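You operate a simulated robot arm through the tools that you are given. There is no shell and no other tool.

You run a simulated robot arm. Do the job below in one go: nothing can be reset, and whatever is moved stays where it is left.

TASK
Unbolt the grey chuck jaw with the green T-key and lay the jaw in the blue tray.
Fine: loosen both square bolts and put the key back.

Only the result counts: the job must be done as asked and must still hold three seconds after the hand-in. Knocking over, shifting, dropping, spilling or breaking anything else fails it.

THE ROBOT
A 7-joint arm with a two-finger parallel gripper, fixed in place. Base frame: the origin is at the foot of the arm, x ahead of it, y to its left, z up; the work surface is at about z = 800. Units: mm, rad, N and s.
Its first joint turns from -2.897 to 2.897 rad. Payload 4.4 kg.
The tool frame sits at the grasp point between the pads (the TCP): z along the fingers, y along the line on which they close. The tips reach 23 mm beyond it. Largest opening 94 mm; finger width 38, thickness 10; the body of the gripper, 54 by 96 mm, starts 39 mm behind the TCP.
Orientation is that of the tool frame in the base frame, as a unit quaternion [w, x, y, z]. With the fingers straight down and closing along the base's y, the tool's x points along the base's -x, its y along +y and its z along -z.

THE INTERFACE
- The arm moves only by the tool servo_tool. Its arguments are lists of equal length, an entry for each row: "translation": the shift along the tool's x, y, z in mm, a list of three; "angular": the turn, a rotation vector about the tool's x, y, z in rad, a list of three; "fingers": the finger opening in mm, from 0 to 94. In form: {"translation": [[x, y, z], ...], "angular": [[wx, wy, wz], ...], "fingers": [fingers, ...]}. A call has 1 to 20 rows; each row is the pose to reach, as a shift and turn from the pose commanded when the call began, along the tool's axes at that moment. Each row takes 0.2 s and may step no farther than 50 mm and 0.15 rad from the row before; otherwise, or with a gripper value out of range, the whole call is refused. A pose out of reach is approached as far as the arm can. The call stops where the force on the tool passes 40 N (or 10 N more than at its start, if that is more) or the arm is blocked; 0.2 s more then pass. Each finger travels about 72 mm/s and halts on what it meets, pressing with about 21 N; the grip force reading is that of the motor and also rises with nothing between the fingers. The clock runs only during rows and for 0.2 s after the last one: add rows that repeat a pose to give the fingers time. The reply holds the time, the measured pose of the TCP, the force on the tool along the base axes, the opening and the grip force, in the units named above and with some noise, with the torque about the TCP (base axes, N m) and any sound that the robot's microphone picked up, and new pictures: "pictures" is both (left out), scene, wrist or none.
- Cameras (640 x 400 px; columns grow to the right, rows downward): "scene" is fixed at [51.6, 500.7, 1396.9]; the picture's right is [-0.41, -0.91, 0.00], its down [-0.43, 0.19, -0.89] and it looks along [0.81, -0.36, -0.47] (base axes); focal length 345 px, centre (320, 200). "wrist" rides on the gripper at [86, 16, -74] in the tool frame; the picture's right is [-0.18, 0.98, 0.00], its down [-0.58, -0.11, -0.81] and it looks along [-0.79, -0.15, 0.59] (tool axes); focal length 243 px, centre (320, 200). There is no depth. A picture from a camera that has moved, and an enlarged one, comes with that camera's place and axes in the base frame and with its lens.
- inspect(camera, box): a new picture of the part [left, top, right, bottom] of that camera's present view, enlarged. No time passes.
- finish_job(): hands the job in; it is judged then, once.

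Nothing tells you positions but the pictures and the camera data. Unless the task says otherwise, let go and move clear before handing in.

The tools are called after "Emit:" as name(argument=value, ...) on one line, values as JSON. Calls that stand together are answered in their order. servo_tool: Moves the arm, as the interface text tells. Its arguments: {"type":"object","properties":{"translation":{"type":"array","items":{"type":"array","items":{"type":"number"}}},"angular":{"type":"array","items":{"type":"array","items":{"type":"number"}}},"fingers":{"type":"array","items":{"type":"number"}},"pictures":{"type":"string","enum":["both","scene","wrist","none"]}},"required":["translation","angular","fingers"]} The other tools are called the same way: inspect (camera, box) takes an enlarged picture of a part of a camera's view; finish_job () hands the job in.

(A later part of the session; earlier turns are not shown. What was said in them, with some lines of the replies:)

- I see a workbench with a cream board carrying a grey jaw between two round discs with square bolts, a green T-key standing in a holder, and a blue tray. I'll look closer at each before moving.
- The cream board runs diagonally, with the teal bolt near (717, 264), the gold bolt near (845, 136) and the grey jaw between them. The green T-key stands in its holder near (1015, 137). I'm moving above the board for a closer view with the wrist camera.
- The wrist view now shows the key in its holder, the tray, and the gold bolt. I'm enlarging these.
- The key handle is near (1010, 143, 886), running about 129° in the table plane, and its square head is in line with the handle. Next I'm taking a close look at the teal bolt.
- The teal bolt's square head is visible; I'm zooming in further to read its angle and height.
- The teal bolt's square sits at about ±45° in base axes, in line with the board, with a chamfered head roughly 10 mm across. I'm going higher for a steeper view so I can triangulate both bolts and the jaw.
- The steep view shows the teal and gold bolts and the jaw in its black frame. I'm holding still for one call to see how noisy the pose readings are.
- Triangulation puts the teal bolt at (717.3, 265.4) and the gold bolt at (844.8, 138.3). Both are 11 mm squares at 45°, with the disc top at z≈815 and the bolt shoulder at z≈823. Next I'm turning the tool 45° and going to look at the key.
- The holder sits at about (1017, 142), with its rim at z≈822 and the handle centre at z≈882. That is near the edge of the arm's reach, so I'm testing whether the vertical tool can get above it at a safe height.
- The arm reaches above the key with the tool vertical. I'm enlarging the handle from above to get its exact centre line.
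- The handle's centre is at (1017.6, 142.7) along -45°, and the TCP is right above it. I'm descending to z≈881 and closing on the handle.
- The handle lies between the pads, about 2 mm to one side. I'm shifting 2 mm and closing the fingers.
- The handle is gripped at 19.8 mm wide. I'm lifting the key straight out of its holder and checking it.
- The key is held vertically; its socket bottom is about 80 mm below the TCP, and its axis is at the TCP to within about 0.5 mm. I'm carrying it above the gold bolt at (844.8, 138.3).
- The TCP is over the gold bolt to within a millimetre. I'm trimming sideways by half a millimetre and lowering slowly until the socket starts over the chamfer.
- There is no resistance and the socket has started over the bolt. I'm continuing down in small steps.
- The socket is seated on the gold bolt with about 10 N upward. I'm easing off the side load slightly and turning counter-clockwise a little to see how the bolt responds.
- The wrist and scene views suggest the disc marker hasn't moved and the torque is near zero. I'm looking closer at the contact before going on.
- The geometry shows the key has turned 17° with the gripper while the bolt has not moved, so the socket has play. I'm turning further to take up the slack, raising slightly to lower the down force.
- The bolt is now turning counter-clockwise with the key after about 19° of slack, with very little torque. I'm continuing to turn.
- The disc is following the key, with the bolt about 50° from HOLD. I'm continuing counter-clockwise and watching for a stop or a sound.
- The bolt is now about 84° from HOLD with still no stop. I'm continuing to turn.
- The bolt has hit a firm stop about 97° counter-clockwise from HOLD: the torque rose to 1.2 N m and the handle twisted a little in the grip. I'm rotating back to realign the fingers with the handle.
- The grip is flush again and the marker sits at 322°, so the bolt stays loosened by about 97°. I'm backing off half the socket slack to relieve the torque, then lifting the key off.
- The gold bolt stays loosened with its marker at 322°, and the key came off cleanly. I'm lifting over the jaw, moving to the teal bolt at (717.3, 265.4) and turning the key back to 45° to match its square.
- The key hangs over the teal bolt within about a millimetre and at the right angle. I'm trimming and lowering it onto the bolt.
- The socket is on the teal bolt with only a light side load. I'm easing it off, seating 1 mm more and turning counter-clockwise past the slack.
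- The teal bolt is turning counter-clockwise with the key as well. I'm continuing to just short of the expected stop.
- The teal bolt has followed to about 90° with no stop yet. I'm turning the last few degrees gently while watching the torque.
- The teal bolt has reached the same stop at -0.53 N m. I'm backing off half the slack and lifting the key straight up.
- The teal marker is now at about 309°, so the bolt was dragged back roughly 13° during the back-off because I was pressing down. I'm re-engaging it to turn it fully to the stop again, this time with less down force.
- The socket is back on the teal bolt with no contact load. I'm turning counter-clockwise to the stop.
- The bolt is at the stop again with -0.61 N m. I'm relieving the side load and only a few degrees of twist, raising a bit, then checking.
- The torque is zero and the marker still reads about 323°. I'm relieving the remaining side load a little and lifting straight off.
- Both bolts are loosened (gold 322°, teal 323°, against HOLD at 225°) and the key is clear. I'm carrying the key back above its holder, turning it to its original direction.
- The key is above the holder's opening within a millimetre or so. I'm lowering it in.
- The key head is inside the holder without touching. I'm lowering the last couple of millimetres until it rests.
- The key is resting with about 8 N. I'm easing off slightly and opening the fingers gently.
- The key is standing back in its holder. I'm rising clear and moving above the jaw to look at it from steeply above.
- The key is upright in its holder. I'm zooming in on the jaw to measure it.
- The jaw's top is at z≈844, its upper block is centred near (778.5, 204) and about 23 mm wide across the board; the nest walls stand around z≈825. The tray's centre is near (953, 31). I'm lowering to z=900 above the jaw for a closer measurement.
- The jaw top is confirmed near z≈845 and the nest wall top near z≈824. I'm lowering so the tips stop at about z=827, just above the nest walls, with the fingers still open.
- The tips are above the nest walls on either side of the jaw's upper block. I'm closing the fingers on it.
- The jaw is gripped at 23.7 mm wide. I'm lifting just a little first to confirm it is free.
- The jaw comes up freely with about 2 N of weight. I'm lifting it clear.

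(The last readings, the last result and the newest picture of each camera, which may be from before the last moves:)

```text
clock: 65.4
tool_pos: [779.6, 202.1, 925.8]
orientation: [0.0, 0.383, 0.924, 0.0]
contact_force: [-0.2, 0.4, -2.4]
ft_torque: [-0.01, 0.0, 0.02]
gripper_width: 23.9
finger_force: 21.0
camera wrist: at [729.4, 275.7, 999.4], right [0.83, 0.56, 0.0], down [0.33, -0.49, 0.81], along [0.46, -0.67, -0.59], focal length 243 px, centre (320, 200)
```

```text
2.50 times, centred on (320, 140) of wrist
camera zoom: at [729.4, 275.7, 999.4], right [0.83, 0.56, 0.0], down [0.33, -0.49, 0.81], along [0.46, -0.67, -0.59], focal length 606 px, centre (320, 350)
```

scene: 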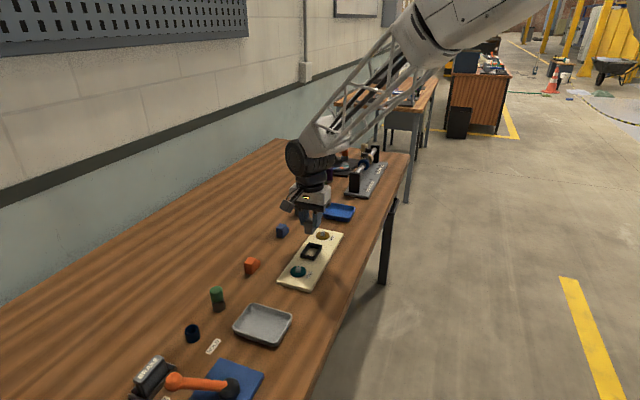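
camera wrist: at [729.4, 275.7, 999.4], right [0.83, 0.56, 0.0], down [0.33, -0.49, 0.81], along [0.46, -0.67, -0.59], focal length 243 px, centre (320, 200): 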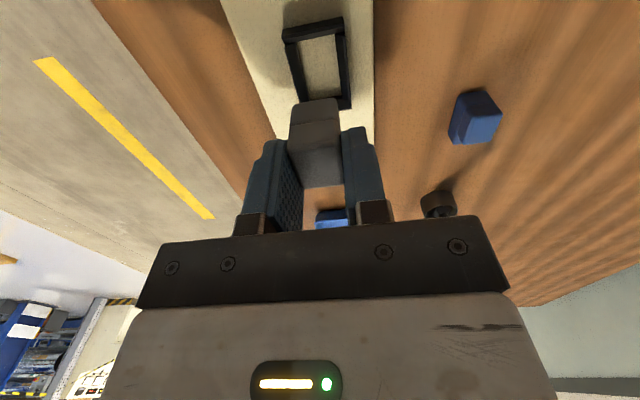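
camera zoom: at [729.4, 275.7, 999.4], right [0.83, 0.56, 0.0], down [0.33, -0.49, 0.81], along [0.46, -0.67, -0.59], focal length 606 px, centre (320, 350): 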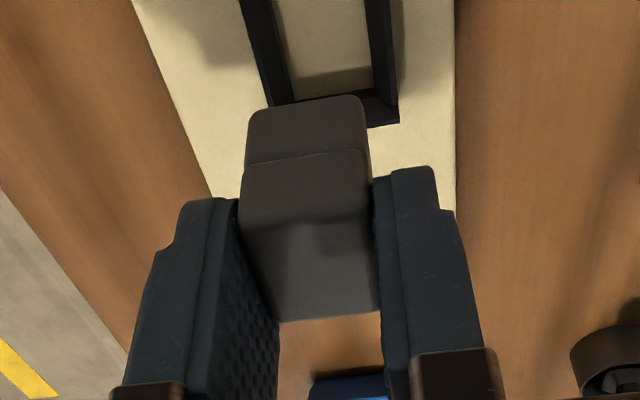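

The jaw is free of the nest. I'm carrying it over towards the tray at a safe height and will then check the tray's position.

Emit:
servo_tool(translation=[[-30, 0.2, 0], [-70, 0.6, 0], [-110, 0.9, 0], [-150, 1.2, 0], [-190, 1.5, 0], [-226.1, 1.8, 0], [-226.1, 1.8, 0], [-226.1, 1.8, 0]], angular=[[0, 0, 0], [0, 0, 0], [0, 0, 0], [0, 0, 0], [0, 0, 0], [0, 0, 0], [0, 0, 0], [0, 0, 0]], fingers=[0, 0, 0, 0, 0, 0, 0, 0], pictures="both")

Emit:
inspect(camera="wrist", box=[220, 0, 420, 150])

Emit:
inspect(camera="scene", box=[290, 170, 370, 230])

```text
clock: 67.2
tool_pos: [940.5, 43.7, 928.4]
orientation: [0.0, 0.383, 0.924, 0.0]
contact_force: [-0.3, -0.3, -1.2]
ft_torque: [-0.01, 0.0, -0.04]
gripper_width: 23.7
finger_force: 20.8
camera wrist: at [890.0, 116.6, 1000.2], right [0.83, 0.56, 0.0], down [0.33, -0.49, 0.81], along [0.46, -0.67, -0.59], focal length 243 px, centre (320, 200)
```

scene: 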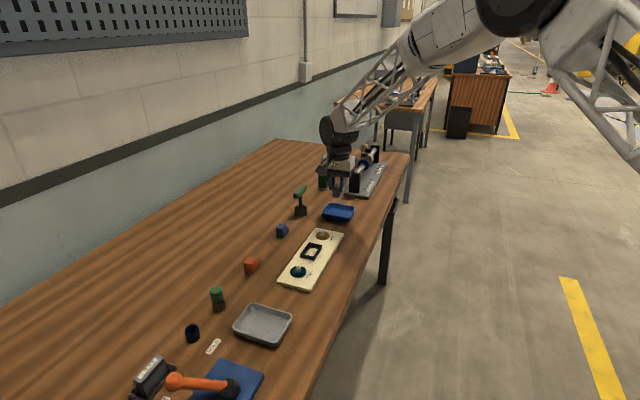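
wrist: 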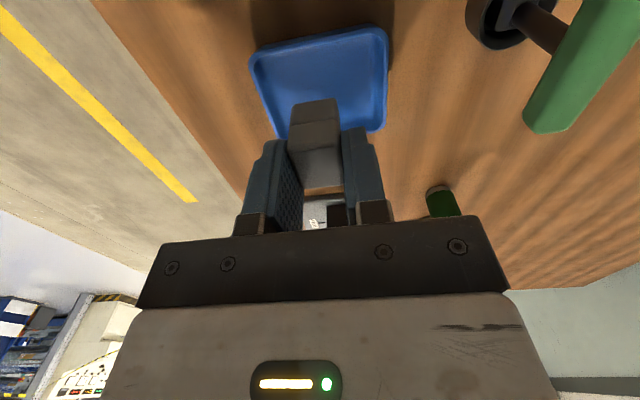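

```text
2.67 times, centred on (320, 75) of wrist
camera zoom: at [890.0, 116.6, 1000.2], right [0.83, 0.56, 0.0], down [0.33, -0.49, 0.81], along [0.46, -0.67, -0.59], focal length 647 px, centre (320, 533)
```

zoom: 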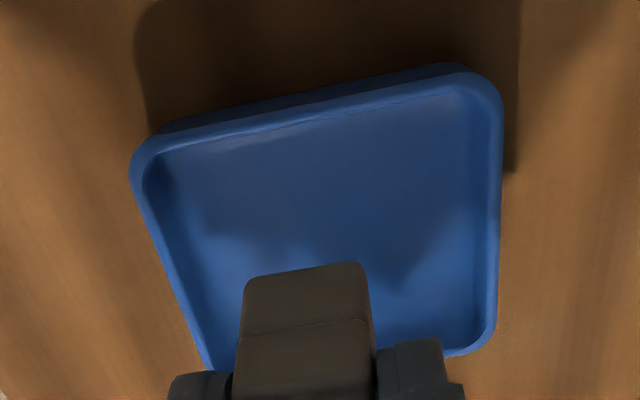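

```text
6.67 times, centred on (330, 200) of scene
camera zoom: at [51.6, 500.7, 1396.9], right [-0.41, -0.91, 0.0], down [-0.43, 0.19, -0.89], along [0.81, -0.36, -0.47], focal length 2299 px, centre (253, 200)
```

zoom: 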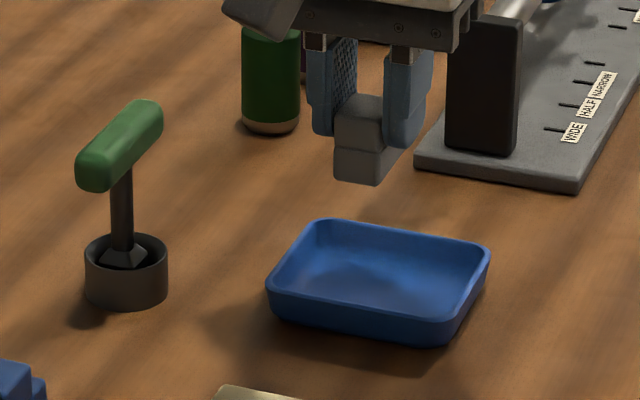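

The tray's rim centre is at about (954, 31) with the rim at z≈822, and there is plenty of room for the jaw. I'm centring over the tray and lowering.

Emit:
servo_tool(translation=[[-13.4, 0.7, 10], [-13.4, 0.7, 30], [-13.4, 0.7, 50], [-13.4, 0.7, 65], [-13.4, 0.7, 74], [-13.4, 0.7, 78], [-13.4, 0.7, 78]], angular=[[0, 0, 0], [0, 0, 0], [0, 0, 0], [0, 0, 0], [0, 0, 0], [0, 0, 0], [0, 0, 0]], fingers=[0, 0, 0, 0, 0, 0, 0], pictures="both")

Emit:
inspect(camera="wrist", box=[220, 40, 420, 190])

Emit:
inspect(camera="scene", box=[300, 170, 370, 230])

```text
clock: 68.8
tool_pos: [950.5, 35.5, 849.3]
orientation: [0.0, 0.382, 0.924, 0.0]
contact_force: [0.2, 0.6, -1.4]
ft_torque: [0.0, -0.02, -0.01]
gripper_width: 23.8
finger_force: 21.2
camera wrist: at [900.0, 108.2, 921.4], right [0.83, 0.56, 0.0], down [0.33, -0.49, 0.81], along [0.46, -0.67, -0.59], focal length 243 px, centre (320, 200)
```

scene: 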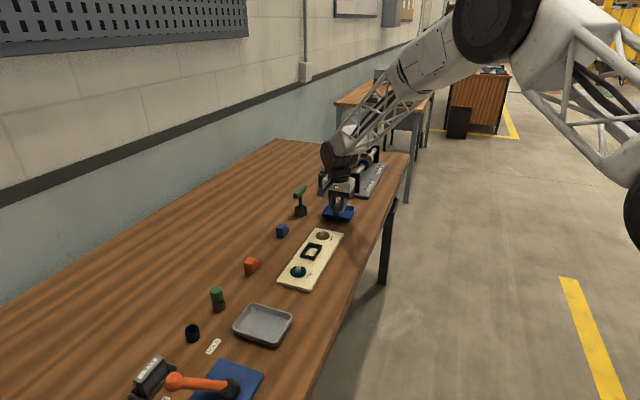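
wrist: 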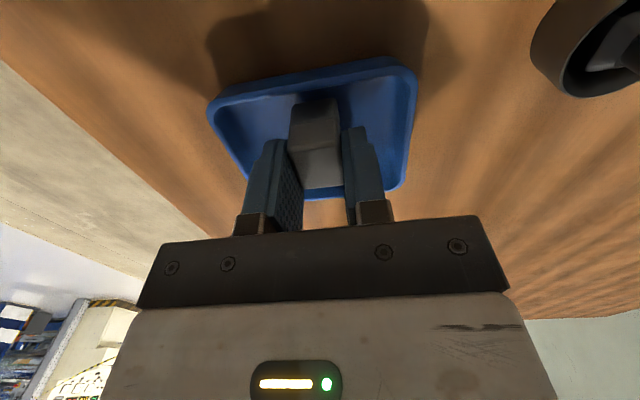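

```text
2.67 times, centred on (320, 115) of wrist
camera zoom: at [900.0, 108.2, 921.4], right [0.83, 0.56, 0.0], down [0.33, -0.49, 0.81], along [0.46, -0.67, -0.59], focal length 647 px, centre (320, 427)
```

zoom: 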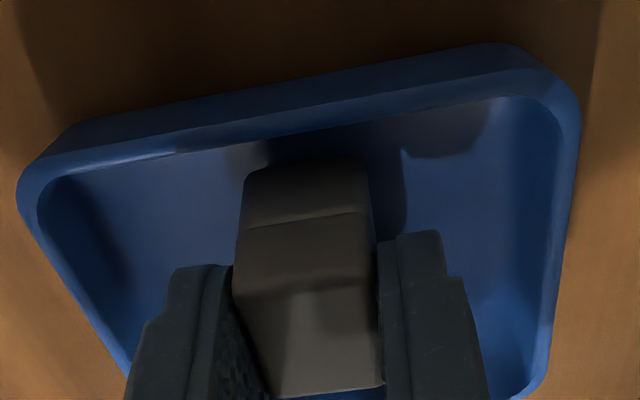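

```text
6.67 times, centred on (335, 200) of scene
camera zoom: at [51.6, 500.7, 1396.9], right [-0.41, -0.91, 0.0], down [-0.43, 0.19, -0.89], along [0.81, -0.36, -0.47], focal length 2299 px, centre (220, 200)
```

zoom: 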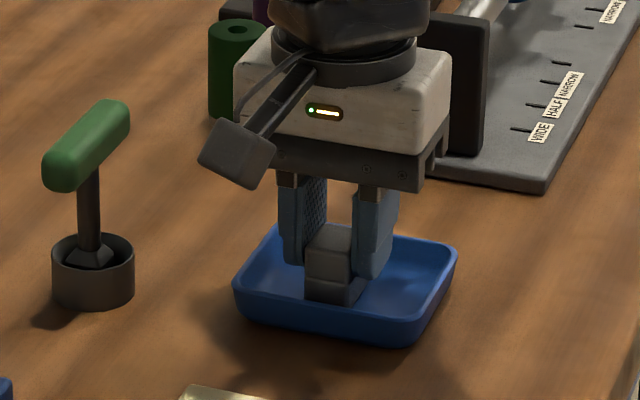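

The jaw is inside the tray, a few millimetres above its floor. I'm lowering gently until it touches.

Emit:
servo_tool(translation=[[0, 0, 1], [0, 0, 2], [0, 0, 3], [0, 0, 3]], angular=[[0, 0, 0], [0, 0, 0], [0, 0, 0], [0, 0, 0]], fingers=[0, 0, 0, 0], pictures="none")

```text
clock: 69.8
tool_pos: [950.3, 35.6, 845.3]
orientation: [0.0, 0.382, 0.924, 0.0]
contact_force: [0.5, -0.4, -1.9]
ft_torque: [-0.01, 0.02, 0.06]
gripper_width: 24.0
finger_force: 21.3
```

There is no contact yet, so I'm continuing down in half-millimetre steps.

Emit:
servo_tool(translation=[[0, 0, 0.6], [0, 0, 1.2], [0, 0, 1.8], [0, 0, 1.8]], angular=[[0, 0, 0], [0, 0, 0], [0, 0, 0], [0, 0, 0]], fingers=[0, 0, 0, 0], pictures="none")

```text
clock: 70.8
tool_pos: [951.0, 36.4, 844.7]
orientation: [0.001, 0.383, 0.924, 0.0]
contact_force: [0.2, 2.5, 16.7]
ft_torque: [0.05, 0.04, 0.05]
gripper_width: 24.0
finger_force: 20.8
```

The jaw is touching the tray floor. I'm easing off and opening the fingers just enough to release it.

Emit:
servo_tool(translation=[[0, 0, -0.6], [0, 0, -0.9], [0, 0, -0.9], [0, 0, -0.9], [0, 0, -0.9], [0, 0, -0.9], [0, 0, -0.9]], angular=[[0, 0, 0], [0, 0, 0], [0, 0, 0], [0, 0, 0], [0, 0, 0], [0, 0, 0], [0, 0, 0]], fingers=[0, 0, 24, 28, 34, 40, 44], pictures="both")

Emit:
inspect(camera="wrist", box=[220, 60, 420, 220])

Emit:
inspect(camera="scene", box=[300, 170, 370, 230])

```text
clock: 72.4
tool_pos: [950.9, 36.7, 844.9]
orientation: [0.0, 0.382, 0.924, 0.001]
contact_force: [-0.6, -0.6, 0.8]
ft_torque: [0.01, -0.03, 0.0]
gripper_width: 43.9
finger_force: 0.0
camera wrist: at [900.1, 108.4, 917.5], right [0.83, 0.56, 0.0], down [0.33, -0.49, 0.81], along [0.46, -0.67, -0.59], focal length 243 px, centre (320, 200)
```

scene: 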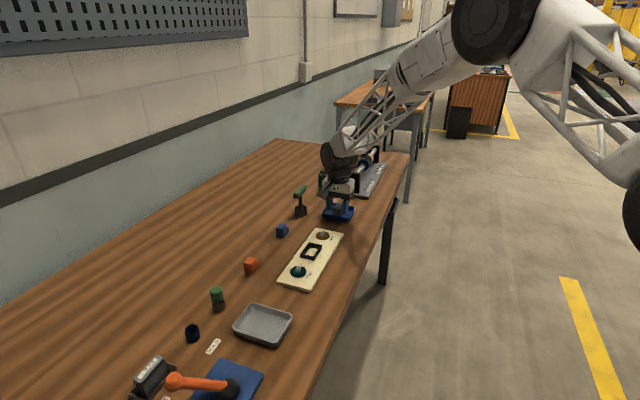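
wrist: 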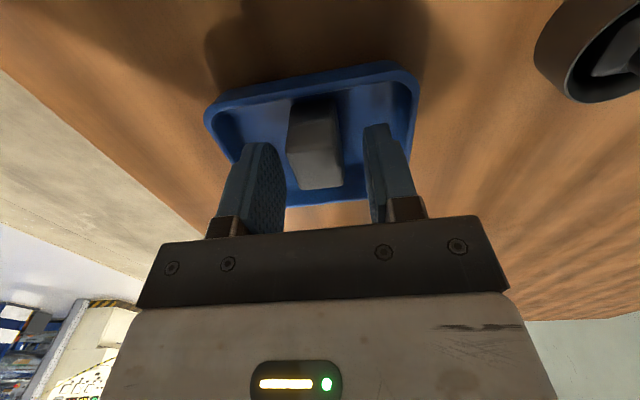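

```text
2.50 times, centred on (320, 140) of wrist
camera zoom: at [900.1, 108.4, 917.5], right [0.83, 0.56, 0.0], down [0.33, -0.49, 0.81], along [0.46, -0.67, -0.59], focal length 606 px, centre (320, 350)
```

zoom: 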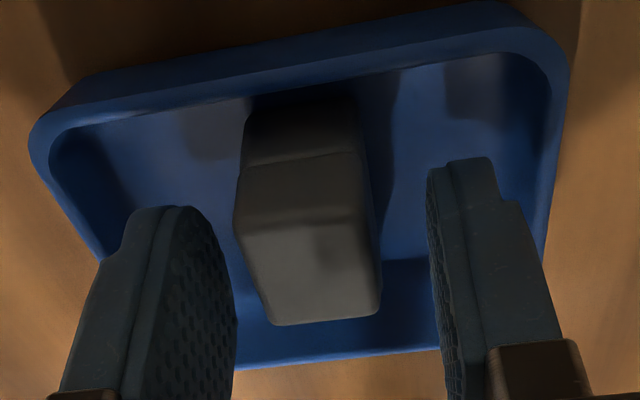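

```text
6.67 times, centred on (335, 200) of scene
camera zoom: at [51.6, 500.7, 1396.9], right [-0.41, -0.91, 0.0], down [-0.43, 0.19, -0.89], along [0.81, -0.36, -0.47], focal length 2299 px, centre (220, 200)
```

zoom: 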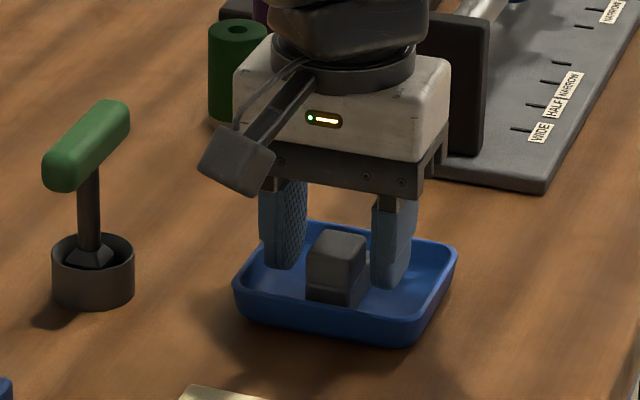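

The jaw sits flat in the tray and is released. I'm rising straight up and backing away, then checking everything.

Emit:
servo_tool(translation=[[0, 0, -15], [0, 0, -45], [0, 0, -85], [0, 0, -125], [35, 0, -145], [80, 0, -150], [125, 0, -150], [170, 0, -150], [170, 0, -150]], angular=[[0, 0, 0], [0, 0, 0], [0, 0, 0], [0, 0, 0], [0, 0, 0], [0, 0, 0], [0, 0, 0], [0, 0, 0], [0, 0, 0]], fingers=[44, 44, 44, 44, 60, 80, 94, 94, 94], pictures="both")

Emit:
inspect(camera="scene", box=[270, 170, 370, 290])

Emit:
inspect(camera="wrist", box=[240, 40, 420, 200])

```text
clock: 74.4
tool_pos: [829.7, 157.2, 995.4]
orientation: [-0.001, 0.383, 0.924, 0.0]
contact_force: [-0.1, -0.7, 0.1]
ft_torque: [-0.02, -0.02, -0.02]
gripper_width: 94.3
finger_force: 0.0
camera wrist: at [779.8, 229.8, 1069.6], right [0.83, 0.56, 0.0], down [0.33, -0.49, 0.81], along [0.46, -0.67, -0.59], focal length 243 px, centre (320, 200)
```

scene: 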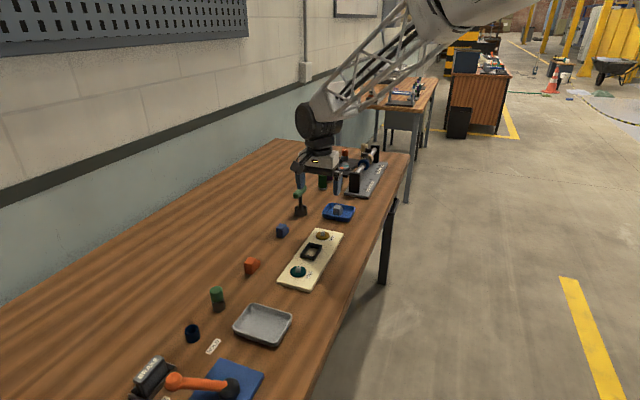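
wrist: 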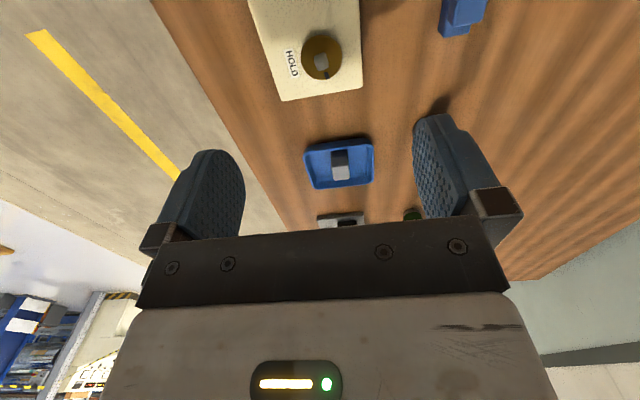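

```text
3.33 times, centred on (320, 230) of scene
camera zoom: at [51.6, 500.7, 1396.9], right [-0.41, -0.91, 0.0], down [-0.43, 0.19, -0.89], along [0.81, -0.36, -0.47], focal length 1149 px, centre (320, 100)
```

zoom: 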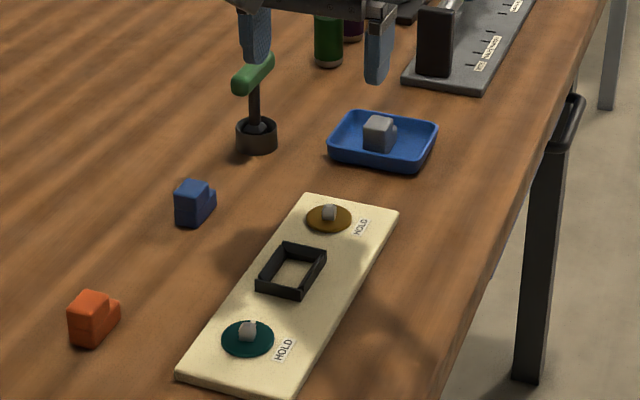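

```text
2.50 times, centred on (330, 120) of wrist
camera zoom: at [779.8, 229.8, 1069.6], right [0.83, 0.56, 0.0], down [0.33, -0.49, 0.81], along [0.46, -0.67, -0.59], focal length 606 px, centre (295, 400)
```

zoom: 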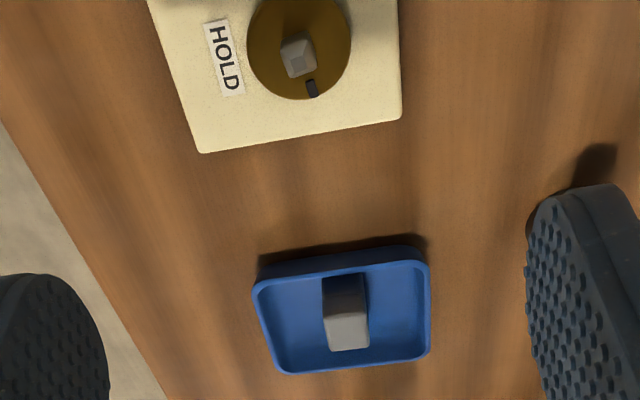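

The jaw lies in the tray, the nest is empty, and the key is back in its holder. One last close look at the key and both bolt markers before handing in.

Emit:
inspect(camera="scene", box=[285, 185, 360, 230])

Emit:
inspect(camera="scene", box=[275, 225, 350, 290])

```text
8.53 times, centred on (322, 208) of scene
camera zoom: at [51.6, 500.7, 1396.9], right [-0.41, -0.91, 0.0], down [-0.43, 0.19, -0.89], along [0.81, -0.36, -0.47], focal length 2942 px, centre (299, 136)
```

zoom: 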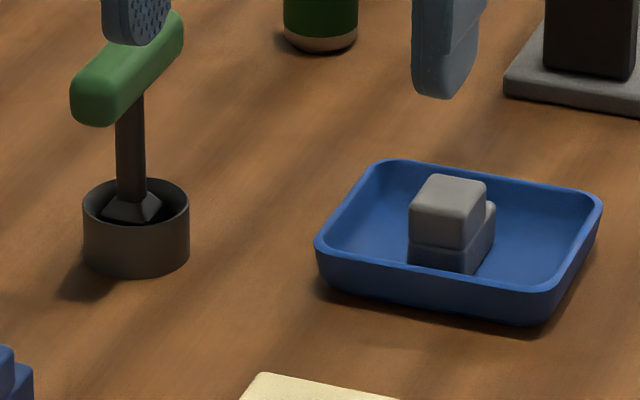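

```text
6.15 times, centred on (312, 258) of scene
camera zoom: at [51.6, 500.7, 1396.9], right [-0.41, -0.91, 0.0], down [-0.43, 0.19, -0.89], along [0.81, -0.36, -0.47], focal length 2122 px, centre (366, -154)
```

zoom: 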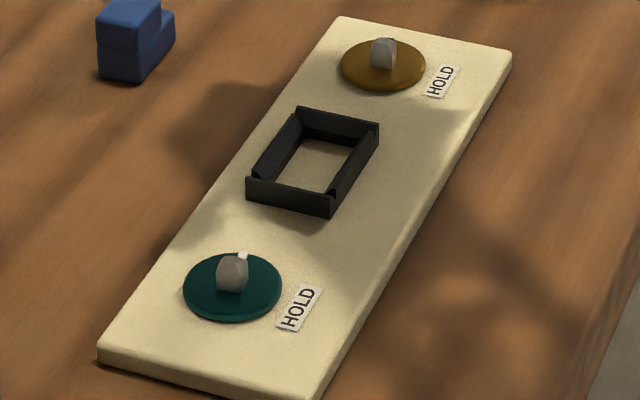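

Both bolts are turned well off HOLD to their stops. The key stands in its holder, the jaw lies flat in the blue tray, and the gripper is clear, so I'm handing in.

Emit:
finish_job()

```text
The job is handed in.
```

The grey jaw is unbolted and lying flat in the blue tray, and I've handed the job in. I don't have the judge's result.

- **Bolts:** I turned both square bolts counter-clockwise with the green T-key until they hit a firm stop, about 97° away from HOLD. On the first try the teal bolt got dragged back about 13° as I backed the key off. I put the key back on, turned it to the stop again, and it stayed there.
- **Key:** it is standing upright in its holder, facing the way it did at the start.
- **Jaw:** it lifted out with almost no resistance and sits near the middle of the tray.
- **Everything else:** in the last pictures the gripper was clear, and nothing else near the work looked moved or knocked over.
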